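You operate a simulated robot arm through the tools that you are given. There is no shell and no other tool. Be economical: measure what you need, move in short steps, check, and stop when the job is done.

You run a simulated robot arm. Do the job below in one go: nothing can be reset, and whatever is moved stays where it is left.

## Task
Shut the air, vent the hand valve and screw the muffler into its exhaust port.
Fine: leave the grey regulator knob as it is.

The check looks at the end state, three seconds after you hand in, the way a careful person would. Anything else that was tipped, shoved, dropped, spilled or broken makes it a failure.

## Robot
A 6-joint arm with a two-finger parallel gripper, fixed in place. Base frame: the origin is at the foot of the arm, x ahead of it, y to its left, z up; the work surface is at about z = 612. Lengths are in mm, angles in rad, forces in N, time in s.
With the tool pointing down near the work surface it reaches from about 140 to 740 mm from the base axis. Its first joint turns from -2.897 to 2.897 rad. Payload 3.91 kg.
Tool frame: the origin (TCP) lies between the finger pads and is the grasp point; the fingertips stand 30 mm ahead of it; z points along the fingers, y is the line along which they close. Largest opening 110 mm; finger width 20, thickness 10; the body of the gripper, 48 by 112 mm, starts 55 mm behind the TCP.
Orientation is told as [roll, pitch, yaw] about the base's x, y, z axes, in that order, counted from this pose: with the fingers straight down and closing along the base's y, the tool's x points along the base's -x, its y along +y and its z along -z.

## Interface
- The arm moves only by the tool play_rows. Its argument "steps" is a list of rows, each a list of 3 entries, a list of its own where there are three numbers: the shift along the tool's x, y, z in mm, then the turn, a rotation vector about the tool's x, y, z in degrees, then the gripper command, from -1 (fully open) to 1 (shut), values between in proportion. In form: [[[tx, ty, tz], [wx, wy, wz], claw], ...]. A call has 1 to 8 rows; each row is the pose to reach, as a shift and turn from the pose commanded when the call began, along the tool's axes at that moment. Each row takes 0.2 s and may step no farther than 50 mm and 0.15 rad from the row before; otherwise, or with a gripper value out of range, the whole call is refused. A pose out of reach is approached as far as the arm can. The call stops where the force on the tool passes 40 N (or 10 N more than at its start, if that is more) or the arm is blocked; 0.2 s more then pass. The fingers move at their own pace (about 45 mm/s each) and stop on an object; they squeeze with about 22 N. The grip force told is the motor's: it shows also when the fingers shut on nothing. Time passes only in rows, and 0.2 s behind the last, so rows that repeat a pose let the fingers close. It gives the time, the measured TCP pose, the force on the tool (base axes), the opening and the grip force at its end, in the units of the frame above (readings bear some noise).
- Cameras (640 x 400 px; columns grow to the right, rows downward): "scene" is fixed at [400.2, -498, 1208.8]; the picture's right is [0.20, 0.98, 0.00], its down [0.72, -0.15, -0.68] and it looks along [-0.66, 0.14, -0.73] (base axes); focal length 286 px, centre (320, 200). "wrist" rides on the gripper at [71, 22, -107] in the tool frame; the picture's right is [-0.29, 0.96, 0.00], its down [-0.76, -0.23, -0.61] and it looks along [-0.58, -0.18, 0.79] (tool axes); focal length 243 px, centre (320, 200). There is no depth. A picture from a camera that has moved, and an enlarged one, comes with that camera's place and axes in the base frame and with its lens.
- grab_frame(camera): a new picture of that camera. No time passes.
- raise_lower(by): slides the trunk up (or, below 0, down) by that many mm; the arm rides with it, the base frame stays. It gives what a move gives, with no picture.
- enlarge(camera, box): a new picture of the part [left, top, right, bottom] of that camera's present view, enlarged. No time passes.
- close_job(): hands the job in; it is judged then, once.

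Work in short steps. Places have to be worked out from the pictures, the camera data and where the tool is seen: move nearer, look again, correct. Check each grasp and each placing, and mend what went wrong. You have 120 turns and 84 pictures in all, those below and enlarged ones among them. Open the gripper and draw the arm clear of the work before you hand the job in, unless the task says otherwise; then end with one line.

The tools are called by a JSON object that holds its "fn" and its "kwargs". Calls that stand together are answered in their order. play_rows: Moves the arm, as the interface text tells. Its arguments: {"type":"object","properties":{"steps":{"type":"array"}},"required":["steps"]} The other tools are called the same way: raise_lower (by) slides the trunk up or down; grab_frame (camera) takes a picture; enlarge (camera, box) takes an enlarged picture of a part of a camera's view; close_job () hands the job in.

At the start:

```text
t: 0.0
tcp_pos: [180.4, -323.5, 969.9]
tool_rot: [-0.001, 0.0, 0.0]
contact_force: [-0.3, -0.4, -0.4]
opening: 110.1
finger_force: 0.1
trunk travel left (down, up): [-400.0, 190.0]
```

scene: 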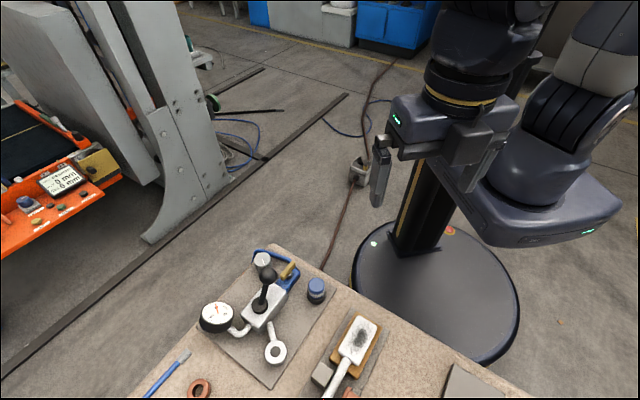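
wrist: 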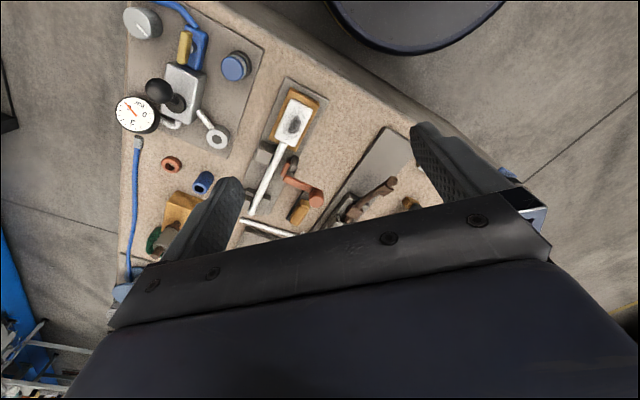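

The pictures show a valve panel with gauge, grey knob, black lever ball, blue cap and a ring-ended port. I enlarge both views to identify the parts.

{"fn": "enlarge", "kwargs": {"camera": "scene", "box": [180, 230, 400, 400]}}

{"fn": "enlarge", "kwargs": {"camera": "wrist", "box": [100, 0, 340, 150]}}

{"fn": "enlarge", "kwargs": {"camera": "wrist", "box": [100, 100, 420, 300]}}

```text
2.35 times, centred on (290, 315) of scene
camera zoom: at [400.2, -498.0, 1208.8], right [0.2, 0.98, 0.0], down [0.72, -0.15, -0.68], along [-0.66, 0.14, -0.73], focal length 673 px, centre (391, -71)
```

zoom: 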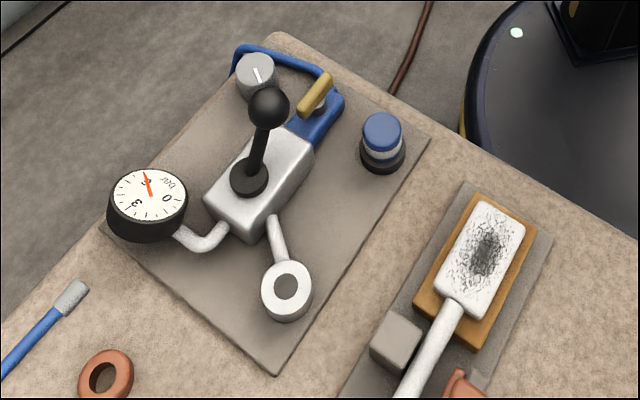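

```text
2.67 times, centred on (220, 75) of wrist
camera zoom: at [109.7, -302.3, 1077.7], right [0.29, 0.96, 0.0], down [0.76, -0.23, 0.61], along [0.58, -0.18, -0.79], focal length 647 px, centre (587, 533)
```

zoom: 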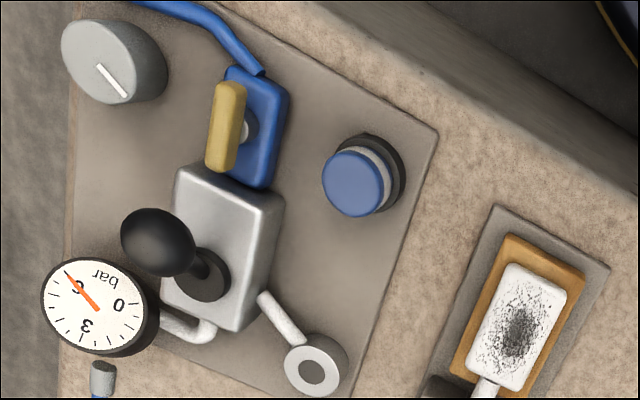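

```text
2.00 times, centred on (260, 200) of wrist
camera zoom: at [109.7, -302.3, 1077.7], right [0.29, 0.96, 0.0], down [0.76, -0.23, 0.61], along [0.58, -0.18, -0.79], focal length 485 px, centre (440, 200)
```

zoom: 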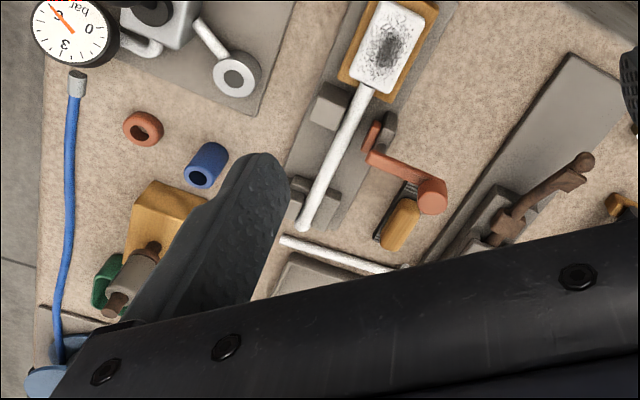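

Rough triangulation: lever ball (129,-539,725), lever pivot (154,-566,660), yellow shut-off handle (90,-504,660), exhaust ring (235,-547,638). The muffler isn't certain yet, so I move the wrist camera nearer.

{"fn": "play_rows", "kwargs": {"steps": [[[16, -33, 24], [0, 0, 0], -1], [[33, -66, 48], [0, 0, 0], -1], [[50, -99, 72], [0, 0, 0], -1], [[66, -132, 96], [0, 0, 0], -1], [[83, -165, 120], [0, 0, 0], -1]]}}

{"fn": "grab_frame", "kwargs": {"camera": "wrist"}}

{"fn": "grab_frame", "kwargs": {"camera": "scene"}}

```text
t: 1.2
tcp_pos: [96.8, -489.0, 850.4]
tool_rot: [0.0, 0.0, 0.001]
contact_force: [-0.3, 0.9, 0.2]
opening: 110.2
finger_force: 0.1
trunk travel left (down, up): [-400.0, 190.0]
```

```text
78 pictures are left
camera wrist: at [26.8, -467.2, 958.1], right [0.29, 0.96, 0.0], down [0.76, -0.23, 0.61], along [0.58, -0.18, -0.79], focal length 243 px, centre (320, 200)
```

wrist: 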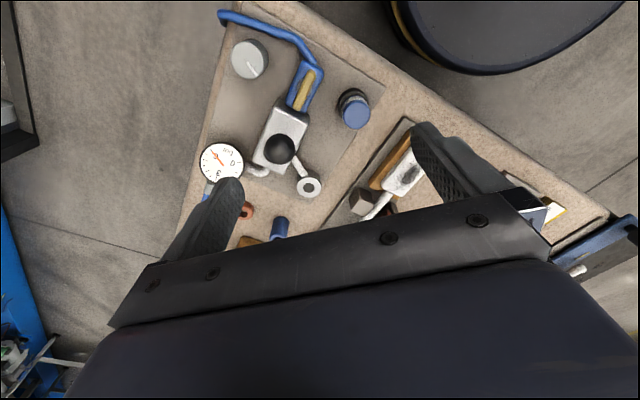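

```text
77 pictures are left
```

scene: 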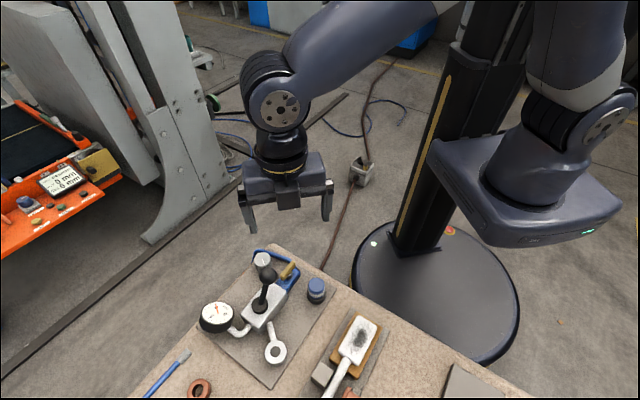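

{"fn": "enlarge", "kwargs": {"camera": "wrist", "box": [190, 0, 420, 140]}}

{"fn": "enlarge", "kwargs": {"camera": "wrist", "box": [190, 130, 350, 250]}}

{"fn": "enlarge", "kwargs": {"camera": "scene", "box": [240, 240, 340, 310]}}

```text
2.78 times, centred on (305, 70) of wrist
camera zoom: at [26.8, -467.2, 958.1], right [0.29, 0.96, 0.0], down [0.76, -0.23, 0.61], along [0.58, -0.18, -0.79], focal length 675 px, centre (362, 562)
```

zoom: 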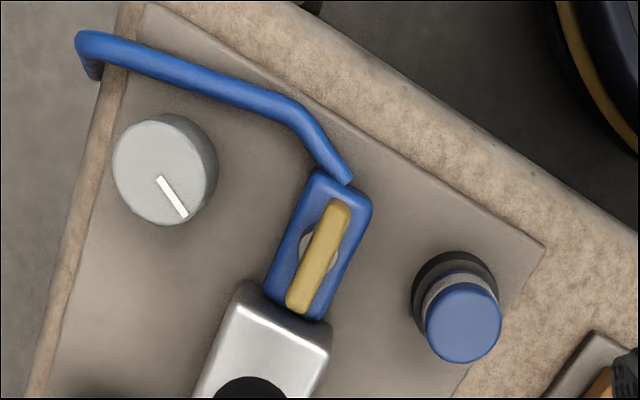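

```text
3.33 times, centred on (270, 190) of wrist
camera zoom: at [26.8, -467.2, 958.1], right [0.29, 0.96, 0.0], down [0.76, -0.23, 0.61], along [0.58, -0.18, -0.79], focal length 809 px, centre (487, 233)
```

zoom: 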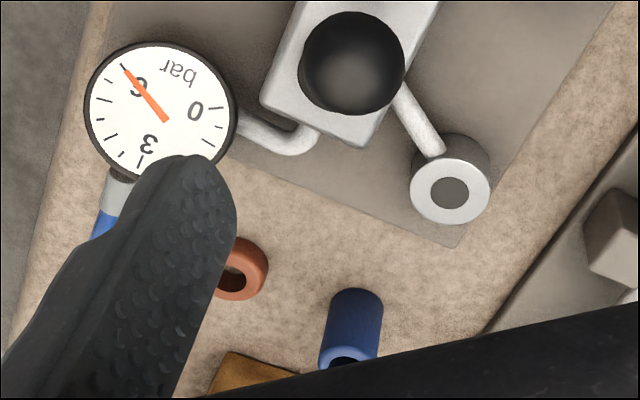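

```text
5.71 times, centred on (290, 275) of scene
camera zoom: at [400.2, -498.0, 1208.8], right [0.2, 0.98, 0.0], down [0.72, -0.15, -0.68], along [-0.66, 0.14, -0.73], focal length 1633 px, centre (491, -229)
```

zoom: 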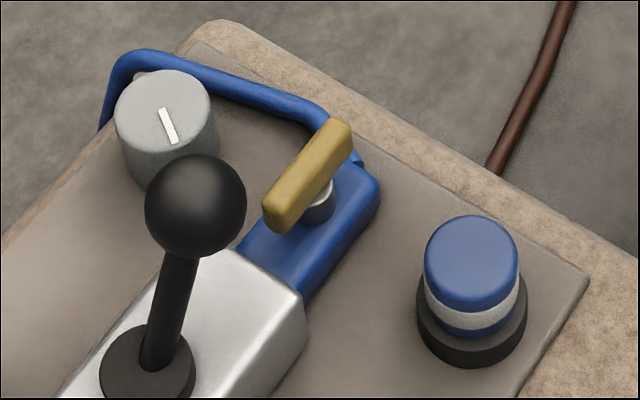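

The blue cap in the black cup, with a white band, looks like the muffler in its holder; the yellow bar lies along the flow line, so it is open. I turn the tool to the valve axis (yaw -42°), close the fingers and hover next to the yellow handle to look.

{"fn": "play_rows", "kwargs": {"steps": [[[7, -4, 22], [0, 0, 8.4], 0], [[15, -8, 44], [0, 0, 16.8], 1], [[22, -12, 66], [0, 0, 25.2], 1], [[30, -17, 88], [0, 0, 33.6], 1], [[37, -21, 110], [0, 0, 42], 1], [[37, -21, 110], [0, 0, 42], 1]]}}

{"fn": "grab_frame", "kwargs": {"camera": "wrist"}}

{"fn": "enlarge", "kwargs": {"camera": "scene", "box": [180, 180, 340, 310]}}

```text
t: 2.6
tcp_pos: [59.1, -508.4, 739.3]
tool_rot: [0.0, -0.002, -0.734]
contact_force: [-0.1, -0.4, -0.6]
opening: 0.0
finger_force: 12.2
trunk travel left (down, up): [-400.0, 190.0]
```

```text
73 pictures are left
camera wrist: at [22.5, -446.3, 847.7], right [0.86, 0.52, 0.0], down [0.41, -0.68, 0.61], along [0.31, -0.52, -0.79], focal length 243 px, centre (320, 200)
```

wrist: 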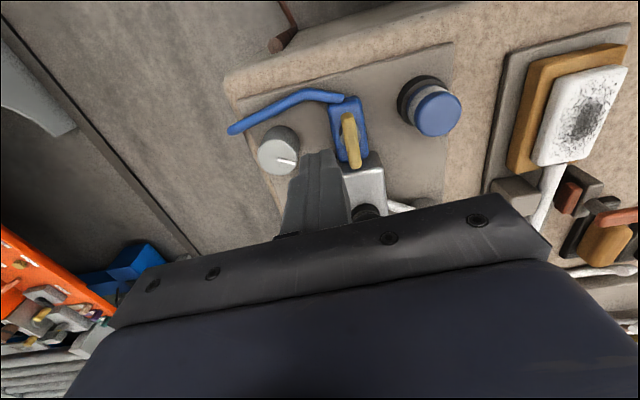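

```text
3.08 times, centred on (260, 245) of scene
camera zoom: at [400.2, -498.0, 1208.8], right [0.2, 0.98, 0.0], down [0.72, -0.15, -0.68], along [-0.66, 0.14, -0.73], focal length 880 px, centre (505, 62)
```

zoom: 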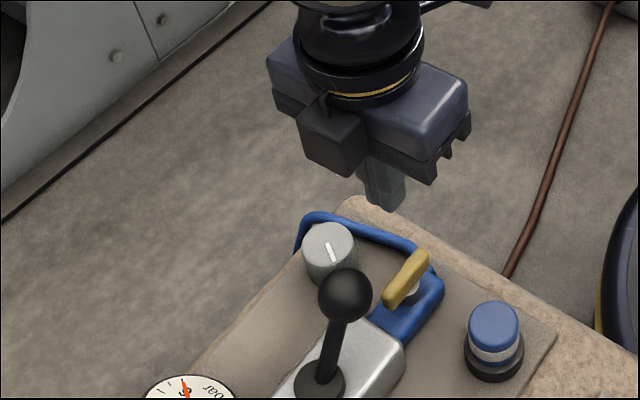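

The bar centre is about (89,-503,655) and the grey knob about (45,-548), so there is room for the closed fingers between them. I descend beside the bar's outer end, to be pushed clockwise afterwards.

{"fn": "play_rows", "kwargs": {"steps": [[[0, 2, 20], [0, 0, 0], 1], [[0, 3, 40], [0, 0, 0], 1], [[0, 3, 55], [0, 0, 0], 1], [[0, 3, 62], [0, 0, 0], 1]]}}

{"fn": "grab_frame", "kwargs": {"camera": "wrist"}}

{"fn": "enlarge", "kwargs": {"camera": "scene", "box": [200, 210, 340, 310]}}

```text
t: 3.6
tcp_pos: [62.7, -506.9, 677.2]
tool_rot: [0.0, -0.001, -0.732]
contact_force: [-0.2, -0.6, 0.7]
opening: 0.0
finger_force: 21.5
trunk travel left (down, up): [-400.0, 190.0]
```

```text
71 pictures are left
camera wrist: at [25.0, -443.9, 785.6], right [0.86, 0.52, 0.0], down [0.41, -0.68, 0.61], along [0.31, -0.52, -0.79], focal length 243 px, centre (320, 200)
```

wrist: 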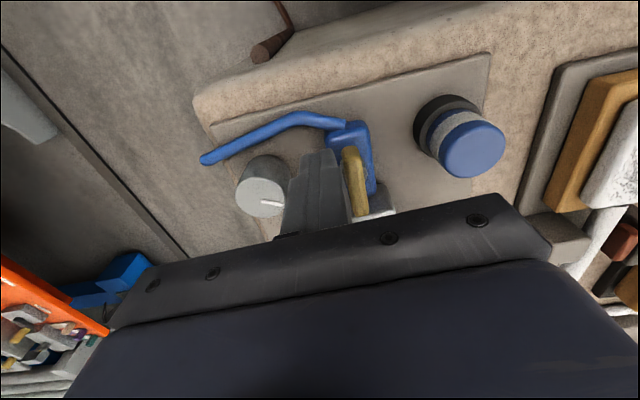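

```text
4.00 times, centred on (270, 260) of scene
camera zoom: at [400.2, -498.0, 1208.8], right [0.2, 0.98, 0.0], down [0.72, -0.15, -0.68], along [-0.66, 0.14, -0.73], focal length 1143 px, centre (520, -40)
```

zoom: 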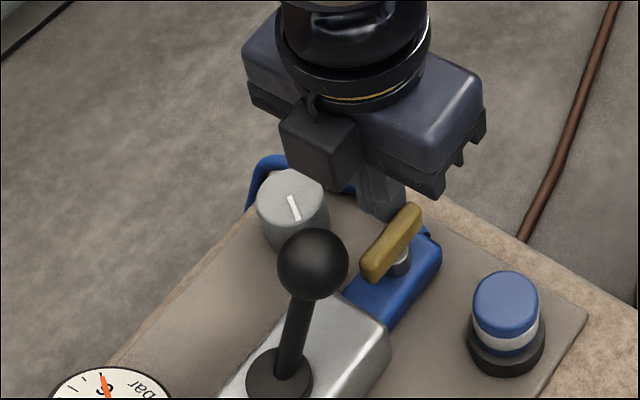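

Finger is beside the bar with a small gap; forces are nil. I push the outer end of the bar round clockwise, half way first.

{"fn": "play_rows", "kwargs": {"steps": [[[-1, 4, 0], [0, 0, 0], 1], [[1, 8, 0], [0, 0, 0], 1], [[4, 13, 0], [0, 0, 0], 1], [[6, 17, 0], [0, 0, 0], 1], [[6.4, 20, 0], [0, 0, 0], 1]]}}

{"fn": "grab_frame", "kwargs": {"camera": "wrist"}}

{"fn": "enlarge", "kwargs": {"camera": "scene", "box": [200, 210, 340, 310]}}

```text
t: 4.8
tcp_pos: [71.0, -488.0, 677.2]
tool_rot: [-0.001, 0.0, -0.732]
contact_force: [-2.4, -0.8, -0.9]
opening: 0.1
finger_force: 21.8
trunk travel left (down, up): [-400.0, 190.0]
```

```text
69 pictures are left
camera wrist: at [33.1, -424.8, 785.6], right [0.86, 0.52, 0.0], down [0.41, -0.68, 0.61], along [0.31, -0.52, -0.79], focal length 243 px, centre (320, 200)
```

wrist: 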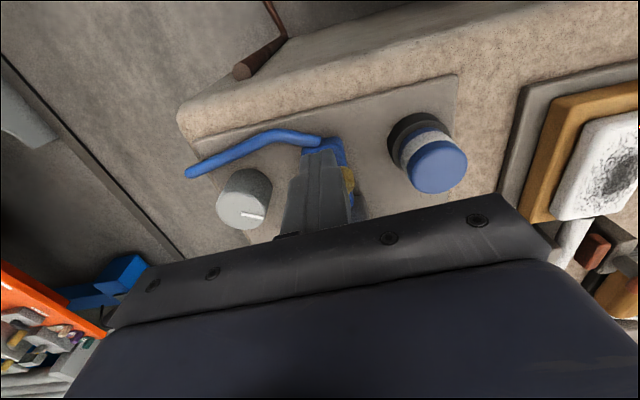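

```text
4.00 times, centred on (270, 260) of scene
camera zoom: at [400.2, -498.0, 1208.8], right [0.2, 0.98, 0.0], down [0.72, -0.15, -0.68], along [-0.66, 0.14, -0.73], focal length 1143 px, centre (520, -40)
```

zoom: 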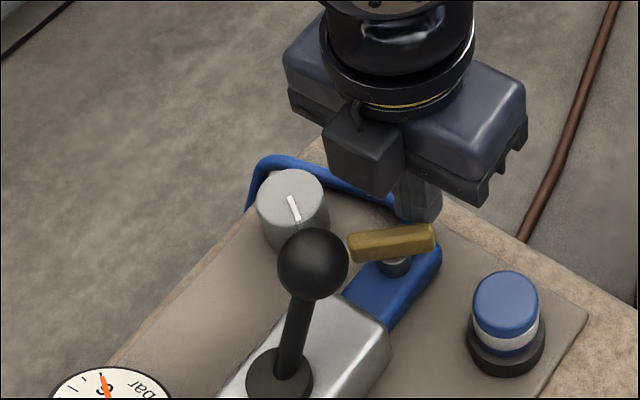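

The handle turns freely and is at about half way. I continue to a full quarter turn.

{"fn": "play_rows", "kwargs": {"steps": [[[0, 4, 0], [0, 0, 0], 1], [[-1, 8, 0], [0, 0, 0], 1], [[-4, 13, 0], [0, 0, 0], 1], [[-7, 16, 0], [0, 0, 0], 1], [[-10, 18, 0], [0, 0, 0], 1]]}}

{"fn": "enlarge", "kwargs": {"camera": "scene", "box": [200, 210, 340, 310]}}

```text
t: 6.0
tcp_pos: [89.6, -480.3, 677.2]
tool_rot: [-0.001, 0.001, -0.734]
contact_force: [-0.8, 0.4, -0.2]
opening: 0.0
finger_force: 21.8
trunk travel left (down, up): [-400.0, 190.0]
```

```text
4.00 times, centred on (270, 260) of scene
camera zoom: at [400.2, -498.0, 1208.8], right [0.2, 0.98, 0.0], down [0.72, -0.15, -0.68], along [-0.66, 0.14, -0.73], focal length 1143 px, centre (520, -40)
```

zoom: 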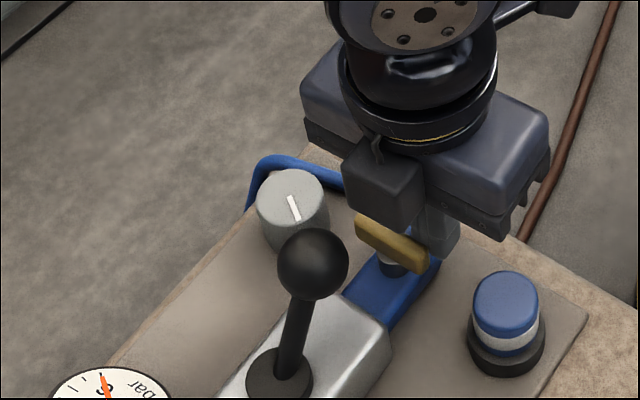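

The handle is close to square across the body. I press slightly further to find whether there is a stop.

{"fn": "play_rows", "kwargs": {"steps": [[[-1.5, 0, 0], [0, 0, 0], 1], [[-3, 0, 0], [0, 0, 0], 1], [[-4, 0, 0], [0, 0, 0], 1]]}}

{"fn": "enlarge", "kwargs": {"camera": "scene", "box": [200, 210, 340, 310]}}

{"fn": "grab_frame", "kwargs": {"camera": "wrist"}}

```text
t: 6.8
tcp_pos: [91.1, -483.1, 677.2]
tool_rot: [0.003, 0.004, -0.736]
contact_force: [-22.7, 17.1, -0.4]
opening: 0.0
finger_force: 22.0
trunk travel left (down, up): [-400.0, 190.0]
```

```text
4.00 times, centred on (270, 260) of scene
camera zoom: at [400.2, -498.0, 1208.8], right [0.2, 0.98, 0.0], down [0.72, -0.15, -0.68], along [-0.66, 0.14, -0.73], focal length 1143 px, centre (520, -40)
```

zoom: 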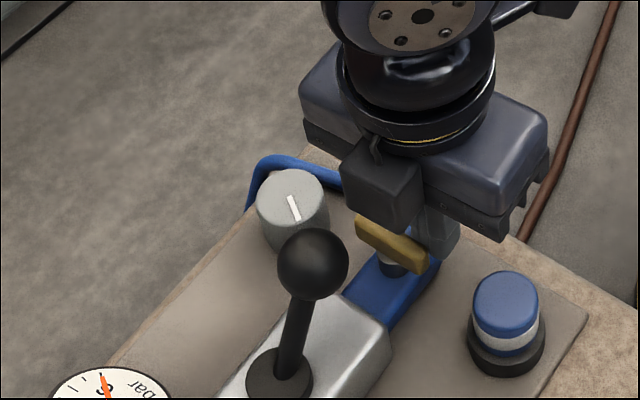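

```text
65 pictures are left
camera wrist: at [52.9, -418.9, 785.8], right [0.86, 0.52, 0.0], down [0.41, -0.68, 0.6], along [0.31, -0.52, -0.8], focal length 243 px, centre (320, 200)
```

wrist: 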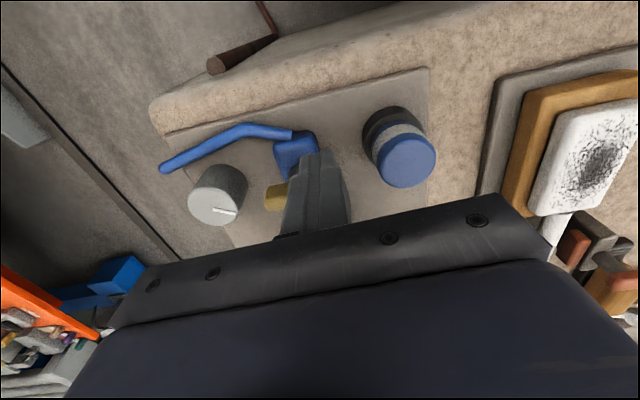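

The handle hits a stop at a quarter turn with about 28 N: the air is shut. I back off, rise and go behind the lever ball on the handle side.

{"fn": "play_rows", "kwargs": {"steps": [[[5, 0, 0], [0, 0, 0], 1], [[5, 0, -30], [0, 0, 0], 1], [[5, 0, -60], [0, 0, 0], 1], [[-8, -8, -60], [0, 0, 0], 1], [[-20, -13, -60], [0, 0, 0], 1], [[-27, -16, -60], [0, 0, 0], 1]]}}

{"fn": "enlarge", "kwargs": {"camera": "scene", "box": [180, 210, 340, 330]}}

{"fn": "grab_frame", "kwargs": {"camera": "wrist"}}

```text
t: 8.2
tcp_pos: [101.4, -514.0, 737.6]
tool_rot: [0.001, 0.0, -0.732]
contact_force: [0.2, -0.2, 0.4]
opening: 0.0
finger_force: 22.2
trunk travel left (down, up): [-400.0, 190.0]
```

```text
3.33 times, centred on (260, 270) of scene
camera zoom: at [400.2, -498.0, 1208.8], right [0.2, 0.98, 0.0], down [0.72, -0.15, -0.68], along [-0.66, 0.14, -0.73], focal length 953 px, centre (520, -33)
```

zoom: 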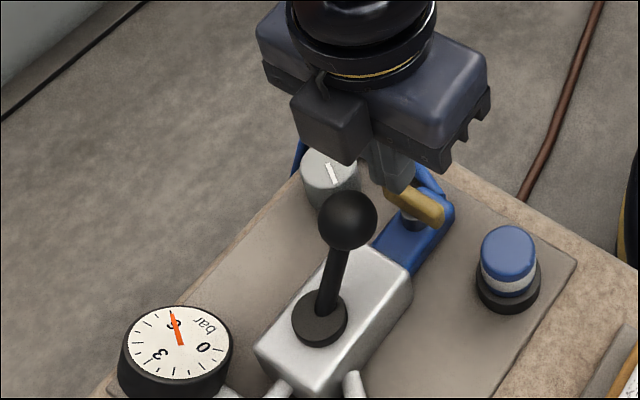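

```text
63 pictures are left
camera wrist: at [64.4, -450.7, 845.7], right [0.86, 0.52, 0.0], down [0.41, -0.68, 0.61], along [0.31, -0.52, -0.79], focal length 243 px, centre (320, 200)
```

wrist: 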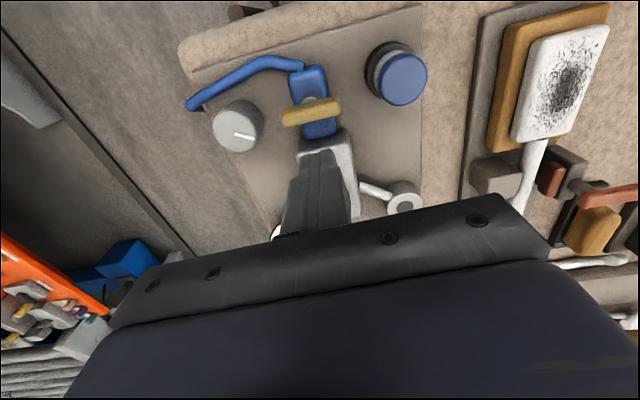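

Handle is shut across the body; gauge still reads 6 bar (trapped). I push the lever ball over, away from the supply side, in stages.

{"fn": "play_rows", "kwargs": {"steps": [[[-8, 0, 0], [0, 0, 0], 1], [[-15, 0, 0], [0, 0, 0], 1], [[-22, 0, 0], [0, 0, 0], 1], [[-30, 0, 0], [0, 0, 0], 1], [[-38, 0, 0], [0, 0, 0], 1]]}}

{"fn": "enlarge", "kwargs": {"camera": "scene", "box": [180, 210, 340, 330]}}

```text
t: 9.0
tcp_pos: [111.3, -521.0, 735.9]
tool_rot: [0.009, 0.019, -0.734]
contact_force: [-15.5, 13.3, 3.6]
opening: 0.0
finger_force: 22.2
trunk travel left (down, up): [-400.0, 190.0]
stopped in row 3: the force on the tool passed its limit (the readings are from after the stop); the commanded pose is now the measured one
```

```text
3.33 times, centred on (260, 270) of scene
camera zoom: at [400.2, -498.0, 1208.8], right [0.2, 0.98, 0.0], down [0.72, -0.15, -0.68], along [-0.66, 0.14, -0.73], focal length 953 px, centre (520, -33)
```

zoom: 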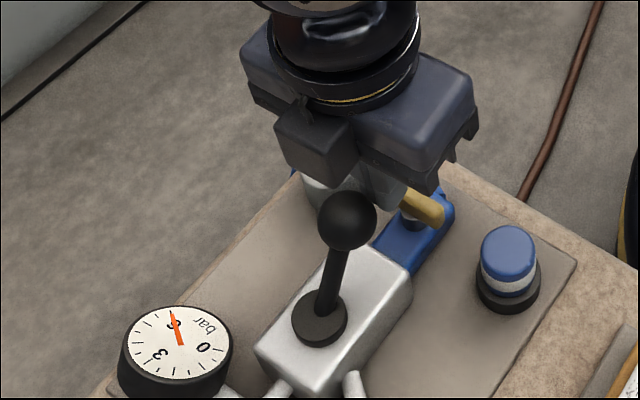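

The push stopped against the ball without moving it. I look closer at the lever before trying harder.

{"fn": "enlarge", "kwargs": {"camera": "scene", "box": [230, 250, 300, 330]}}

{"fn": "grab_frame", "kwargs": {"camera": "wrist"}}

```text
5.00 times, centred on (265, 290) of scene
camera zoom: at [400.2, -498.0, 1208.8], right [0.2, 0.98, 0.0], down [0.72, -0.15, -0.68], along [-0.66, 0.14, -0.73], focal length 1429 px, centre (595, -250)
```

zoom: 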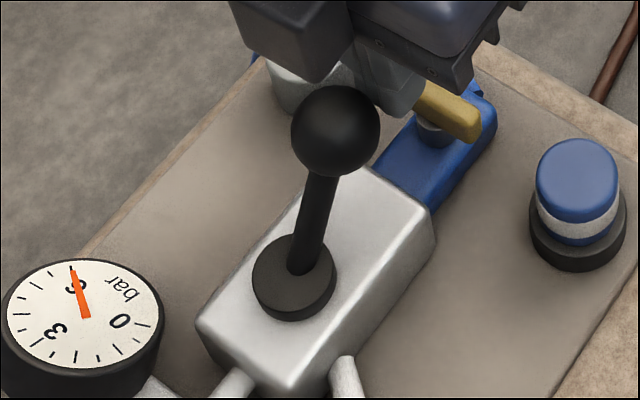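

```text
60 pictures are left
camera wrist: at [74.5, -459.4, 845.2], right [0.86, 0.52, 0.0], down [0.41, -0.69, 0.59], along [0.31, -0.5, -0.81], focal length 243 px, centre (320, 200)
```

wrist: 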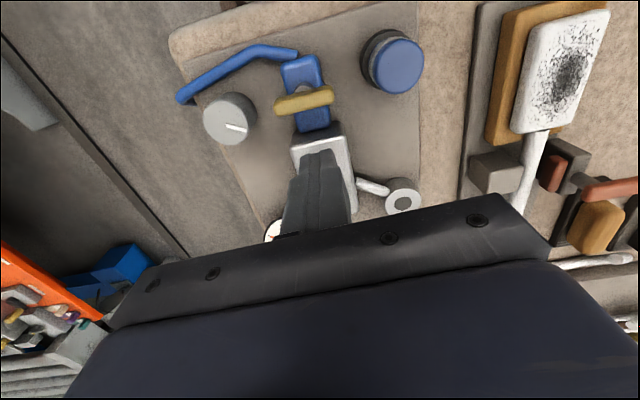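

The lever leans toward the supply side by about 30°, so it should swing away from it. I push again in small slow steps to feel whether it is a stiff detent.

{"fn": "play_rows", "kwargs": {"steps": [[[-1, 0, 0], [0, 0, 0], 1], [[-2, 0, 0], [0, 0, 0], 1], [[-2.5, 0, 0], [0, 0, 0], 1], [[-3, 0, 0], [0, 0, 0], 1]]}}

{"fn": "play_rows", "kwargs": {"steps": [[[-1, 0, 0], [0, 0, 0], 1], [[-2, 0, 0], [0, 0, 0], 1]]}}

{"fn": "enlarge", "kwargs": {"camera": "scene", "box": [230, 250, 300, 330]}}

```text
t: 9.8
tcp_pos: [112.2, -519.8, 733.7]
tool_rot: [0.015, 0.027, -0.733]
contact_force: [-10.6, 12.3, 0.6]
opening: 0.0
finger_force: 22.4
trunk travel left (down, up): [-400.0, 190.0]
stopped in row 3: the force on the tool passed its limit (the readings are from after the stop); the commanded pose is now the measured one
```

```text
t: 10.4
tcp_pos: [113.4, -521.5, 734.1]
tool_rot: [0.014, 0.026, -0.735]
contact_force: [-23.2, 25.2, -0.8]
opening: 0.0
finger_force: 22.4
trunk travel left (down, up): [-400.0, 190.0]
```

```text
5.00 times, centred on (265, 290) of scene
camera zoom: at [400.2, -498.0, 1208.8], right [0.2, 0.98, 0.0], down [0.72, -0.15, -0.68], along [-0.66, 0.14, -0.73], focal length 1429 px, centre (595, -250)
```

zoom: 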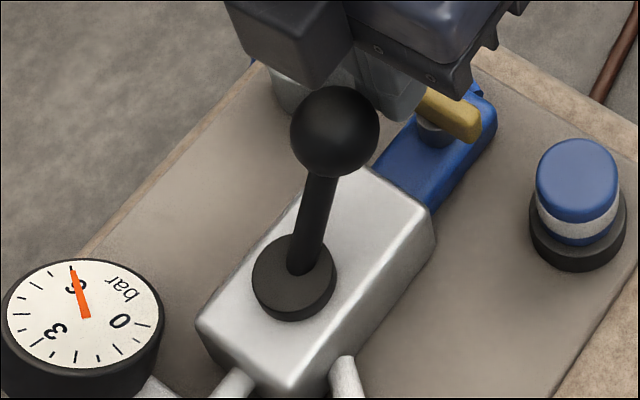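

The lever holds against some 35 N without moving, so it may need another direction or a lift. I back off, open partly and take the ball between the pads to feel it.

{"fn": "play_rows", "kwargs": {"steps": [[[14, 0, 0], [0, 0, 0], 1], [[14, 0, -25], [0.8, -1.5, 0], 0.3], [[14, 0, -50], [0.8, -1.5, 0], -0.27], [[0, -2, -50], [0.8, -1.5, 0], -0.27], [[-14, -3, -50], [0.8, -1.5, 0], -0.27], [[-24, -3, -50], [0.8, -1.5, 0], -0.27]]}}

{"fn": "enlarge", "kwargs": {"camera": "scene", "box": [200, 220, 320, 330]}}

{"fn": "grab_frame", "kwargs": {"camera": "wrist"}}

```text
t: 11.8
tcp_pos: [129.7, -543.3, 784.0]
tool_rot: [-0.003, -0.005, -0.732]
contact_force: [-0.5, -0.7, -0.1]
opening: 70.1
finger_force: 0.1
trunk travel left (down, up): [-400.0, 190.0]
```

```text
3.64 times, centred on (260, 275) of scene
camera zoom: at [400.2, -498.0, 1208.8], right [0.2, 0.98, 0.0], down [0.72, -0.15, -0.68], along [-0.66, 0.14, -0.73], focal length 1039 px, centre (538, -73)
```

zoom: 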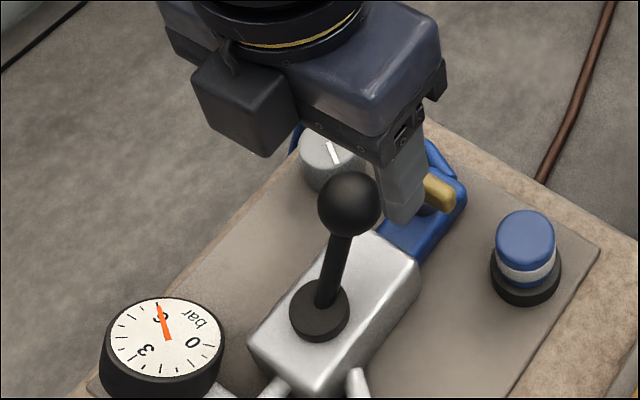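

```text
57 pictures are left
camera wrist: at [92.9, -479.6, 891.9], right [0.86, 0.52, 0.0], down [0.41, -0.68, 0.61], along [0.31, -0.52, -0.79], focal length 243 px, centre (320, 200)
```

wrist: 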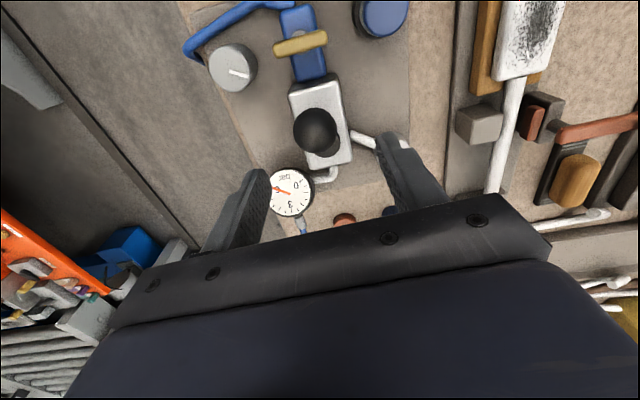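

Ball from this view is about (125,-539,723). I descend around it and close gently.

{"fn": "play_rows", "kwargs": {"steps": [[[5, 0, 20], [0, 0, 0], -0.27], [[5, 0, 40], [0, 0, 0], -0.27], [[5, 0, 59], [0, 0, 0], -0.27], [[5, 0, 59], [0, 0, 0], 0.1], [[5, 0, 59], [0, 0, 0], 0.6], [[5, 0, 59], [0, 0, 0], 0.8], [[5, 0, 59], [0, 0, 0], 0.8]]}}

{"fn": "enlarge", "kwargs": {"camera": "scene", "box": [200, 220, 320, 330]}}

```text
t: 13.4
tcp_pos: [126.1, -542.4, 726.1]
tool_rot: [-0.006, -0.006, -0.734]
contact_force: [-10.8, -13.6, -3.8]
opening: 32.7
finger_force: 45.0
trunk travel left (down, up): [-400.0, 190.0]
```

```text
3.64 times, centred on (260, 275) of scene
camera zoom: at [400.2, -498.0, 1208.8], right [0.2, 0.98, 0.0], down [0.72, -0.15, -0.68], along [-0.66, 0.14, -0.73], focal length 1039 px, centre (538, -73)
```

zoom: 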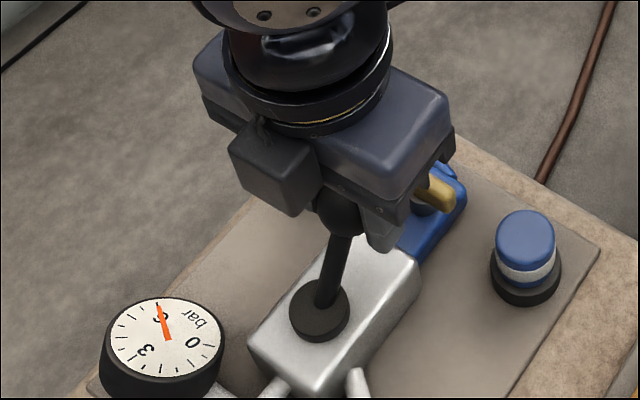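

The ball is held (32.7 mm). I try a small pull along the lever axis (up and slightly to supply side), to see whether it lifts.

{"fn": "play_rows", "kwargs": {"steps": [[[0.5, -1.5, -1], [0, 0, 0], 0.9], [[1, -2, -2], [0, 0, 0], 0.9], [[1.5, -2, -3], [0, 0, 0], 0.9], [[2, -2, -4], [0, 0, 0], 0.9]]}}

{"fn": "enlarge", "kwargs": {"camera": "scene", "box": [200, 220, 320, 330]}}

```text
t: 14.4
tcp_pos: [125.3, -542.5, 726.5]
tool_rot: [0.0, -0.002, -0.733]
contact_force: [0.5, -23.5, -31.1]
opening: 32.8
finger_force: 44.7
trunk travel left (down, up): [-400.0, 190.0]
```

```text
3.64 times, centred on (260, 275) of scene
camera zoom: at [400.2, -498.0, 1208.8], right [0.2, 0.98, 0.0], down [0.72, -0.15, -0.68], along [-0.66, 0.14, -0.73], focal length 1039 px, centre (538, -73)
```

zoom: 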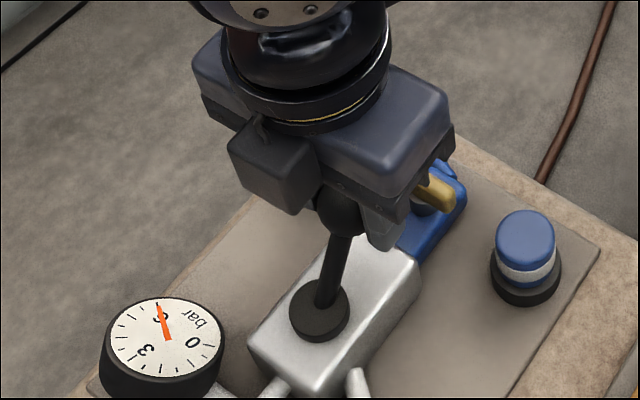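

It doesn't lift (31 N with no travel). I relax that and probe sideways.

{"fn": "play_rows", "kwargs": {"steps": [[[-1, 0, 2], [0, 0, 0], 0.9], [[-2, 0, 4], [0, 0, 0], 0.9], [[-2, -2, 4], [0, 0, 0], 0.9], [[-2, -4, 4], [0, 0, 0], 0.9]]}}

{"fn": "play_rows", "kwargs": {"steps": [[[0, 3, 0], [0, 0, 0], 0.9], [[0, 6, 0], [0, 0, 0], 0.9], [[0, 8, 0], [0, 0, 0], 0.9]]}}

```text
t: 15.4
tcp_pos: [125.5, -542.3, 726.6]
tool_rot: [0.0, -0.003, -0.735]
contact_force: [5.7, 7.6, 9.4]
opening: 32.9
finger_force: 44.9
trunk travel left (down, up): [-400.0, 190.0]
```

```text
t: 16.2
tcp_pos: [124.6, -542.5, 725.5]
tool_rot: [-0.01, -0.008, -0.736]
contact_force: [-26.2, -21.1, 1.8]
opening: 32.9
finger_force: 45.5
trunk travel left (down, up): [-400.0, 190.0]
```

Rigid sideways too. I relax and probe toward the supply side and then away from it, with the grip kept.

{"fn": "play_rows", "kwargs": {"steps": [[[0, -3, 0], [0, 0, 0], 0.9], [[0, -4, 0], [0, 0, 0], 0.9], [[3, -4, 0], [0, 0, 0], 0.9], [[6, -4, 0], [0, 0, 0], 0.9]]}}

{"fn": "play_rows", "kwargs": {"steps": [[[-3, 0, 0], [0, 0, 0], 0.9], [[-6, 0, 0], [0, 0, 0], 0.9], [[-9, 0, 0], [0, 0, 0], 0.9], [[-11, 0, 0], [0, 0, 0], 0.9]]}}

{"fn": "enlarge", "kwargs": {"camera": "scene", "box": [200, 220, 320, 330]}}

```text
t: 17.2
tcp_pos: [124.6, -540.6, 725.5]
tool_rot: [-0.006, -0.012, -0.731]
contact_force: [-2.3, -27.7, 3.2]
opening: 32.7
finger_force: 45.2
trunk travel left (down, up): [-400.0, 190.0]
```

```text
t: 18.2
tcp_pos: [127.6, -542.9, 725.9]
tool_rot: [-0.001, -0.001, -0.735]
contact_force: [-34.0, 3.9, 19.2]
opening: 32.9
finger_force: 45.1
trunk travel left (down, up): [-400.0, 190.0]
```

```text
3.64 times, centred on (260, 275) of scene
camera zoom: at [400.2, -498.0, 1208.8], right [0.2, 0.98, 0.0], down [0.72, -0.15, -0.68], along [-0.66, 0.14, -0.73], focal length 1039 px, centre (538, -73)
```

zoom: 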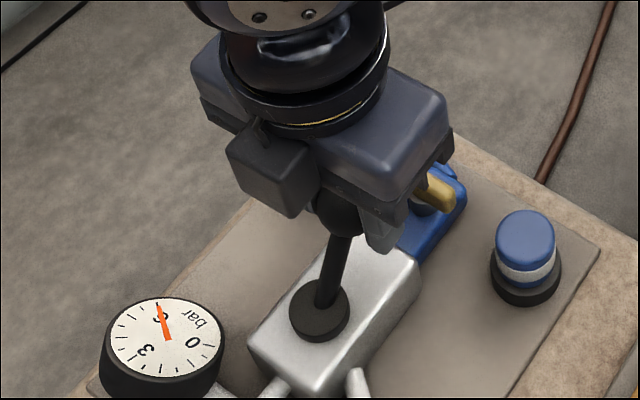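

The only slight give is along the valve axis, with an upward component as if on an arc, which suggests a stiff detent. I push on along the arc with the grip kept.

{"fn": "play_rows", "kwargs": {"steps": [[[-2, 0, -2], [0, 0, 0], 0.9], [[-4, 0, -3], [0, 0, 0], 0.9], [[-6, 0, -4], [0, 0, 0], 0.9], [[-8, 0, -5], [0, 0, 0], 0.9]]}}

{"fn": "enlarge", "kwargs": {"camera": "scene", "box": [200, 220, 320, 330]}}

```text
t: 19.2
tcp_pos: [131.9, -549.8, 727.7]
tool_rot: [0.0, 0.0, -0.733]
contact_force: [-31.3, 8.6, -19.2]
opening: 33.0
finger_force: 45.0
trunk travel left (down, up): [-400.0, 190.0]
```

```text
3.64 times, centred on (260, 275) of scene
camera zoom: at [400.2, -498.0, 1208.8], right [0.2, 0.98, 0.0], down [0.72, -0.15, -0.68], along [-0.66, 0.14, -0.73], focal length 1039 px, centre (538, -73)
```

zoom: 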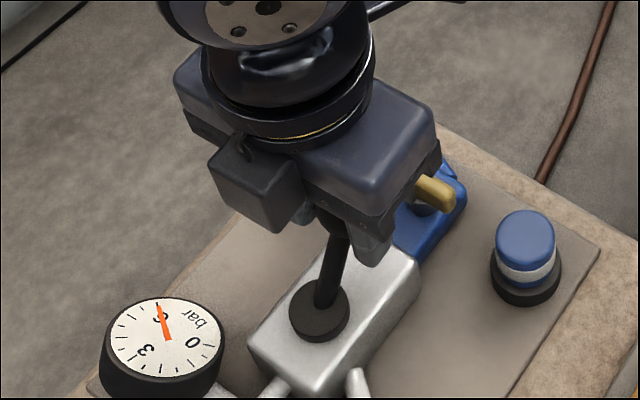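

The pads merely slid along the ball; the lever itself didn't move. The direction toward the knob side (-n) hasn't been tested properly, so I recentre and probe it.

{"fn": "play_rows", "kwargs": {"steps": [[[4, -2, 2], [0, 0, 0], 0.9], [[8, -4, 4], [0, 0, 0], 0.9], [[8, -6, 4], [0, 0, 0], 0.9], [[8, -8, 4], [0, 0, 0], 0.9], [[8, -10, 4], [0, 0, 0], 0.9]]}}

{"fn": "enlarge", "kwargs": {"camera": "scene", "box": [200, 220, 320, 330]}}

```text
t: 20.2
tcp_pos: [132.3, -548.3, 727.1]
tool_rot: [0.007, -0.01, -0.738]
contact_force: [32.3, 13.0, 5.7]
opening: 32.9
finger_force: 45.2
trunk travel left (down, up): [-400.0, 190.0]
stopped in row 5: the force on the tool passed its limit (the readings are from after the stop); the commanded pose is now the measured one
```

```text
3.64 times, centred on (260, 275) of scene
camera zoom: at [400.2, -498.0, 1208.8], right [0.2, 0.98, 0.0], down [0.72, -0.15, -0.68], along [-0.66, 0.14, -0.73], focal length 1039 px, centre (538, -73)
```

zoom: 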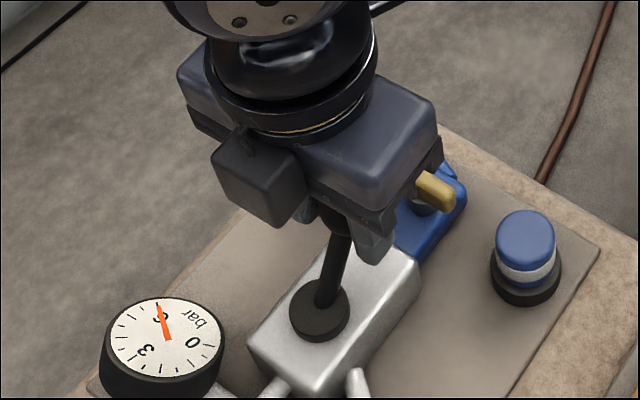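

The lever is rigid in every direction, so I release it and inspect the blue cap (button or muffler?) and the loose parts up close before deciding.

{"fn": "play_rows", "kwargs": {"steps": [[[0, 0, 0], [0, 0, 0], 0], [[0, 0, 0], [0, 0, 0], -0.3], [[0, 0, -30], [0, 0, 0], -0.3], [[0, 0, -70], [0, 0, 0], -0.3], [[30, 20, -80], [0, 0, 0], -0.3], [[60, 45, -80], [0, 0, 0], -0.3]]}}

{"fn": "grab_frame", "kwargs": {"camera": "wrist"}}

{"fn": "enlarge", "kwargs": {"camera": "scene", "box": [295, 270, 340, 310]}}

{"fn": "enlarge", "kwargs": {"camera": "scene", "box": [240, 250, 300, 330]}}

```text
t: 21.6
tcp_pos: [111.8, -476.6, 805.6]
tool_rot: [0.003, -0.011, -0.736]
contact_force: [-0.2, 0.8, 0.1]
opening: 71.5
finger_force: 0.0
trunk travel left (down, up): [-400.0, 190.0]
```

```text
51 pictures are left
camera wrist: at [73.6, -412.9, 913.0], right [0.86, 0.51, 0.01], down [0.4, -0.68, 0.61], along [0.32, -0.52, -0.79], focal length 243 px, centre (320, 200)
```

wrist: 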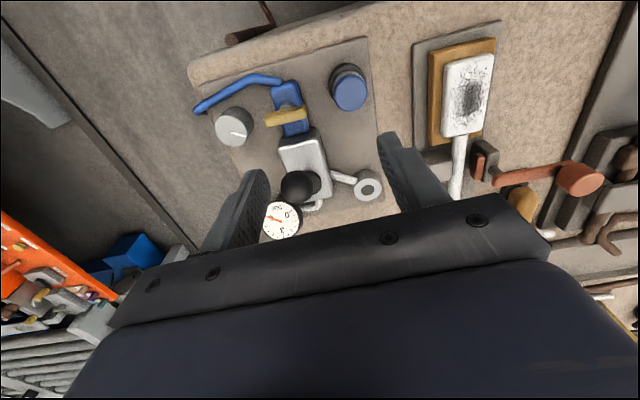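

```text
10.00 times, centred on (318, 290) of scene
camera zoom: at [400.2, -498.0, 1208.8], right [0.2, 0.98, 0.0], down [0.72, -0.15, -0.68], along [-0.66, 0.14, -0.73], focal length 2858 px, centre (345, -700)
```

zoom: 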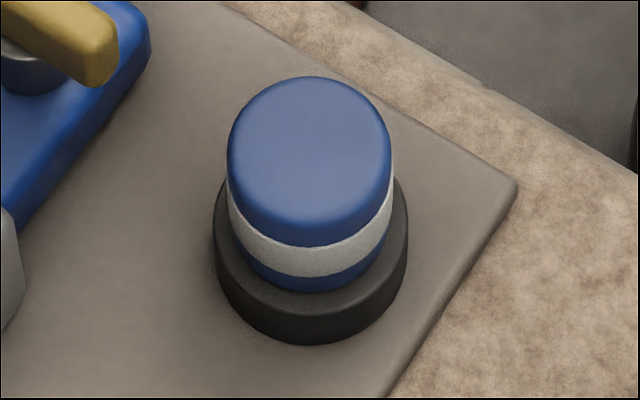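

```text
5.00 times, centred on (270, 290) of scene
camera zoom: at [400.2, -498.0, 1208.8], right [0.2, 0.98, 0.0], down [0.72, -0.15, -0.68], along [-0.66, 0.14, -0.73], focal length 1429 px, centre (570, -250)
```

zoom: 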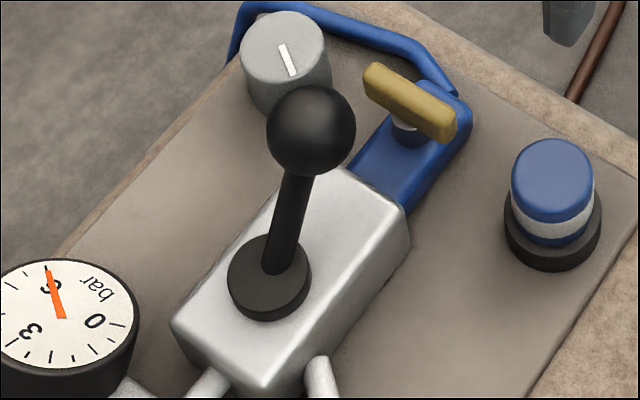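

The blue cylinder with a white band sits in a black ring at about (135,-451), top z≈652; it could be a push-button or the muffler in a holder. I hover over it with a 46 mm opening to look and then test it gently.

{"fn": "play_rows", "kwargs": {"steps": [[[0, 17, 20], [0.2, 0.6, 0], 0.16], [[0, 34, 40], [0.2, 0.6, 0], 0.16], [[0, 34.4, 75], [0.2, 0.6, 0], 0.16], [[0, 34.4, 105], [0.2, 0.6, 0], 0.16]]}}

{"fn": "grab_frame", "kwargs": {"camera": "wrist"}}

{"fn": "enlarge", "kwargs": {"camera": "scene", "box": [240, 220, 360, 320]}}

```text
t: 22.6
tcp_pos: [136.5, -451.4, 701.9]
tool_rot: [-0.001, 0.001, -0.738]
contact_force: [-0.3, 0.0, -0.3]
opening: 46.3
finger_force: 0.0
trunk travel left (down, up): [-400.0, 190.0]
```

```text
48 pictures are left
camera wrist: at [99.9, -388.0, 809.7], right [0.86, 0.51, 0.0], down [0.41, -0.68, 0.61], along [0.31, -0.52, -0.79], focal length 243 px, centre (320, 200)
```

wrist: 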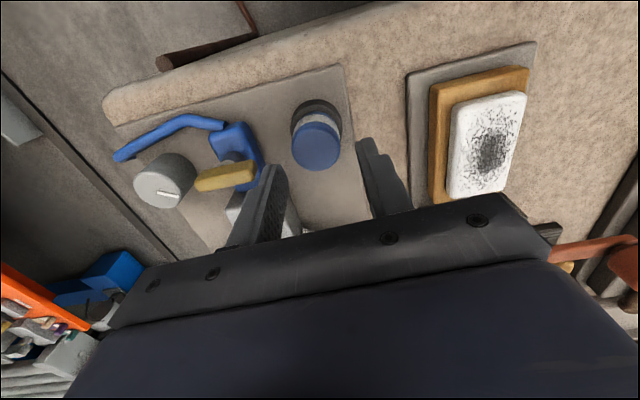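

```text
4.00 times, centred on (300, 270) of scene
camera zoom: at [400.2, -498.0, 1208.8], right [0.2, 0.98, 0.0], down [0.72, -0.15, -0.68], along [-0.66, 0.14, -0.73], focal length 1143 px, centre (400, -80)
```

zoom: 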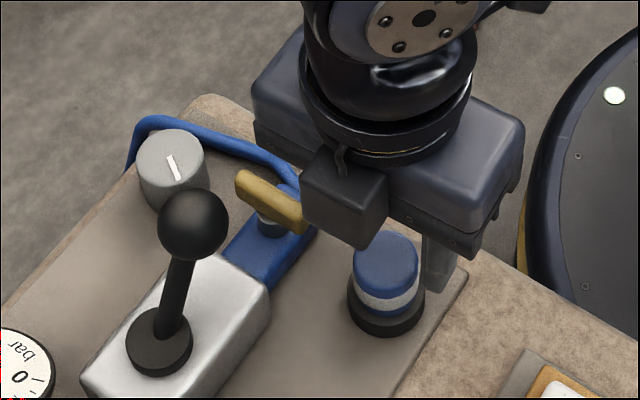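

The cap is centred at (136,-452) beneath the fingers. I descend to z 664, close on it and lift only a few mm as a test.

{"fn": "play_rows", "kwargs": {"steps": [[[0, -0.5, 20], [0, 0, 0], 0.16], [[0, -0.5, 38], [0, 0, 0], 0.16], [[0, -0.5, 38], [0, 0, 0], 0.4], [[0, -0.5, 38], [0, 0, 0], 0.5], [[0, -0.5, 38], [0, 0, 0], 0.5], [[0, -0.5, 36], [0, 0, 0], 0.5], [[0, -0.5, 34], [0, 0, 0], 0.5]]}}

{"fn": "enlarge", "kwargs": {"camera": "scene", "box": [240, 220, 360, 320]}}

```text
t: 24.2
tcp_pos: [136.4, -451.5, 667.9]
tool_rot: [0.0, 0.003, -0.737]
contact_force: [0.6, 0.4, -0.7]
opening: 32.3
finger_force: 22.3
trunk travel left (down, up): [-400.0, 190.0]
```

```text
4.00 times, centred on (300, 270) of scene
camera zoom: at [400.2, -498.0, 1208.8], right [0.2, 0.98, 0.0], down [0.72, -0.15, -0.68], along [-0.66, 0.14, -0.73], focal length 1143 px, centre (400, -80)
```

zoom: 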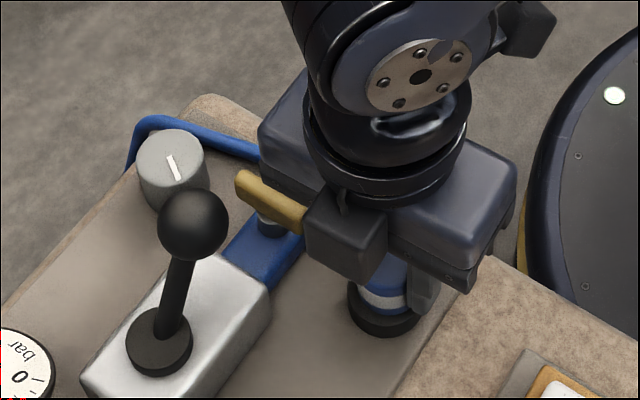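

It rose with practically no force: it is a loose part, the muffler. I lift it up clear to look at its underside.

{"fn": "play_rows", "kwargs": {"steps": [[[0, 0, -15], [0, 0, 0], 0.5], [[0, 0, -40], [0, 0, 0], 0.5], [[0, 0, -80], [0, 0, 0], 0.5], [[0, 0, -110], [0, 0, 0], 0.5]]}}

{"fn": "enlarge", "kwargs": {"camera": "scene", "box": [240, 200, 360, 320]}}

```text
t: 25.2
tcp_pos: [137.0, -453.1, 777.5]
tool_rot: [0.001, 0.001, -0.736]
contact_force: [0.3, -0.1, -0.4]
opening: 32.4
finger_force: 22.2
trunk travel left (down, up): [-400.0, 190.0]
```

```text
3.33 times, centred on (300, 260) of scene
camera zoom: at [400.2, -498.0, 1208.8], right [0.2, 0.98, 0.0], down [0.72, -0.15, -0.68], along [-0.66, 0.14, -0.73], focal length 953 px, centre (387, 0)
```

zoom: 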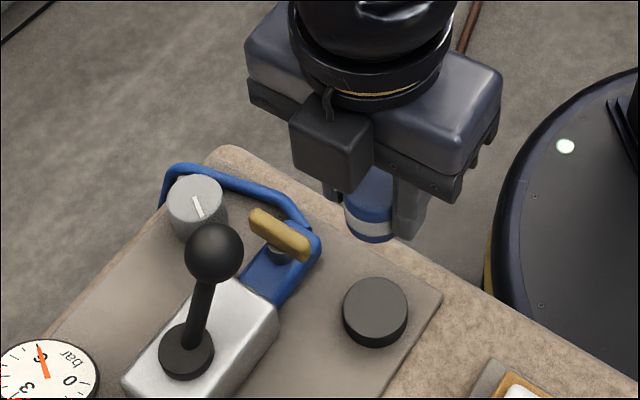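

The part lifts off a plain black puck, so it is the muffler. Before going on, I check whether the yellow handle is really fully across, since the lever might only free up then.

{"fn": "grab_frame", "kwargs": {"camera": "wrist"}}

{"fn": "enlarge", "kwargs": {"camera": "wrist", "box": [150, 60, 330, 200]}}

{"fn": "enlarge", "kwargs": {"camera": "scene", "box": [255, 240, 310, 300]}}

```text
44 pictures are left
camera wrist: at [99.5, -389.0, 886.0], right [0.86, 0.51, 0.0], down [0.41, -0.68, 0.61], along [0.31, -0.52, -0.8], focal length 243 px, centre (320, 200)
```

wrist: 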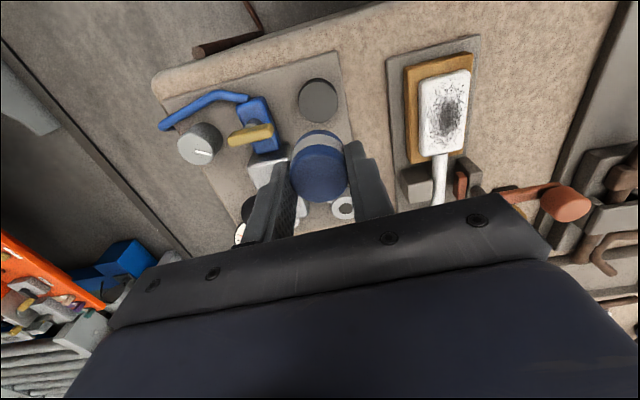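

```text
2.86 times, centred on (240, 130) of wrist
camera zoom: at [99.5, -389.0, 886.0], right [0.86, 0.51, 0.0], down [0.41, -0.68, 0.61], along [0.31, -0.52, -0.8], focal length 693 px, centre (549, 400)
```

zoom: 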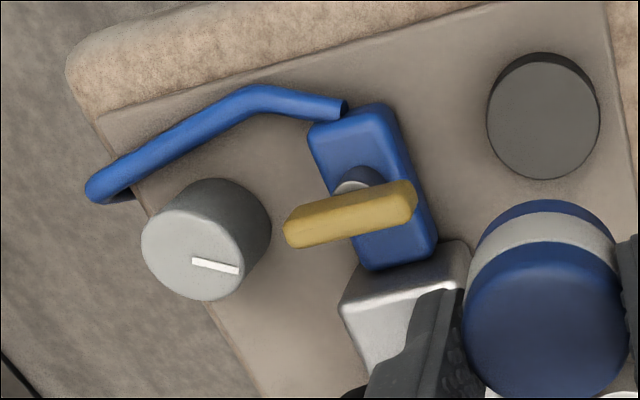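

```text
6.67 times, centred on (282, 270) of scene
camera zoom: at [400.2, -498.0, 1208.8], right [0.2, 0.98, 0.0], down [0.72, -0.15, -0.68], along [-0.66, 0.14, -0.73], focal length 1906 px, centre (570, -267)
```

zoom: 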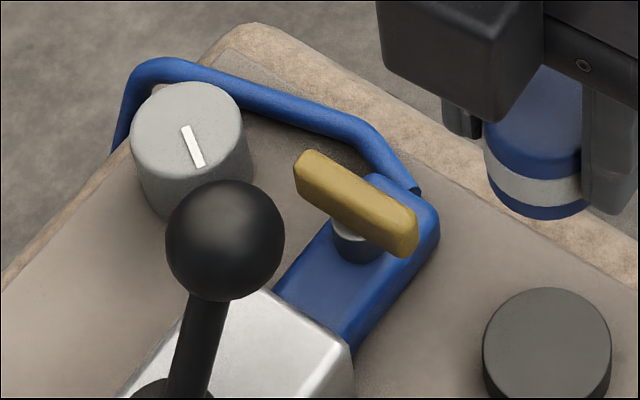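

Block axis and bar compute to about 93° apart: the air is shut. I set the muffler back on its puck for now, since the lever must come first.

{"fn": "play_rows", "kwargs": {"steps": [[[1.5, 1, 40], [0, 0, 0], 0.5], [[1.5, 1, 80], [0, 0, 0], 0.5], [[1.5, 1, 105], [0, 0, 0], 0.5], [[1.5, 1, 113], [0, 0, 0], 0.5], [[1.5, 1, 113], [0, 0, 0], 0.3], [[1.5, 1, 113], [0, 0, 0], 0.16]]}}

{"fn": "play_rows", "kwargs": {"steps": [[[0, 0, -40], [0, 0, 0], 0.16], [[0, 0, -80], [0, 0, 0], 0.5], [[0, -15, -110], [0, 0, 0], 0.8], [[10, -40, -110], [0, 0, 0], 1], [[20, -65, -110], [0, 0, 0], 1], [[20, -70, -110], [0, 0, 0], 1]]}}

{"fn": "grab_frame", "kwargs": {"camera": "wrist"}}

{"fn": "enlarge", "kwargs": {"camera": "scene", "box": [230, 260, 330, 380]}}

```text
t: 26.6
tcp_pos: [136.0, -451.4, 662.8]
tool_rot: [0.0, -0.001, -0.737]
contact_force: [0.6, 0.5, -0.6]
opening: 46.3
finger_force: 0.0
trunk travel left (down, up): [-400.0, 190.0]
```

```text
t: 28.0
tcp_pos: [75.0, -487.7, 773.4]
tool_rot: [-0.002, 0.002, -0.736]
contact_force: [-0.6, -0.4, -0.1]
opening: 0.2
finger_force: 21.6
trunk travel left (down, up): [-400.0, 190.0]
```

```text
41 pictures are left
camera wrist: at [36.9, -425.2, 882.3], right [0.86, 0.51, 0.0], down [0.41, -0.68, 0.61], along [0.31, -0.52, -0.8], focal length 243 px, centre (320, 200)
```

wrist: 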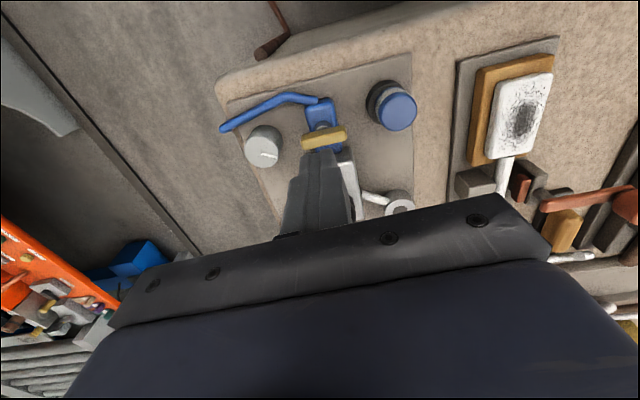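

```text
3.33 times, centred on (280, 320) of scene
camera zoom: at [400.2, -498.0, 1208.8], right [0.2, 0.98, 0.0], down [0.72, -0.15, -0.68], along [-0.66, 0.14, -0.73], focal length 953 px, centre (453, -200)
```

zoom: 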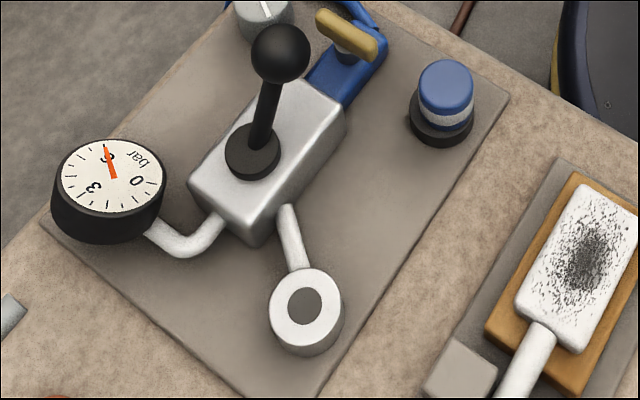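

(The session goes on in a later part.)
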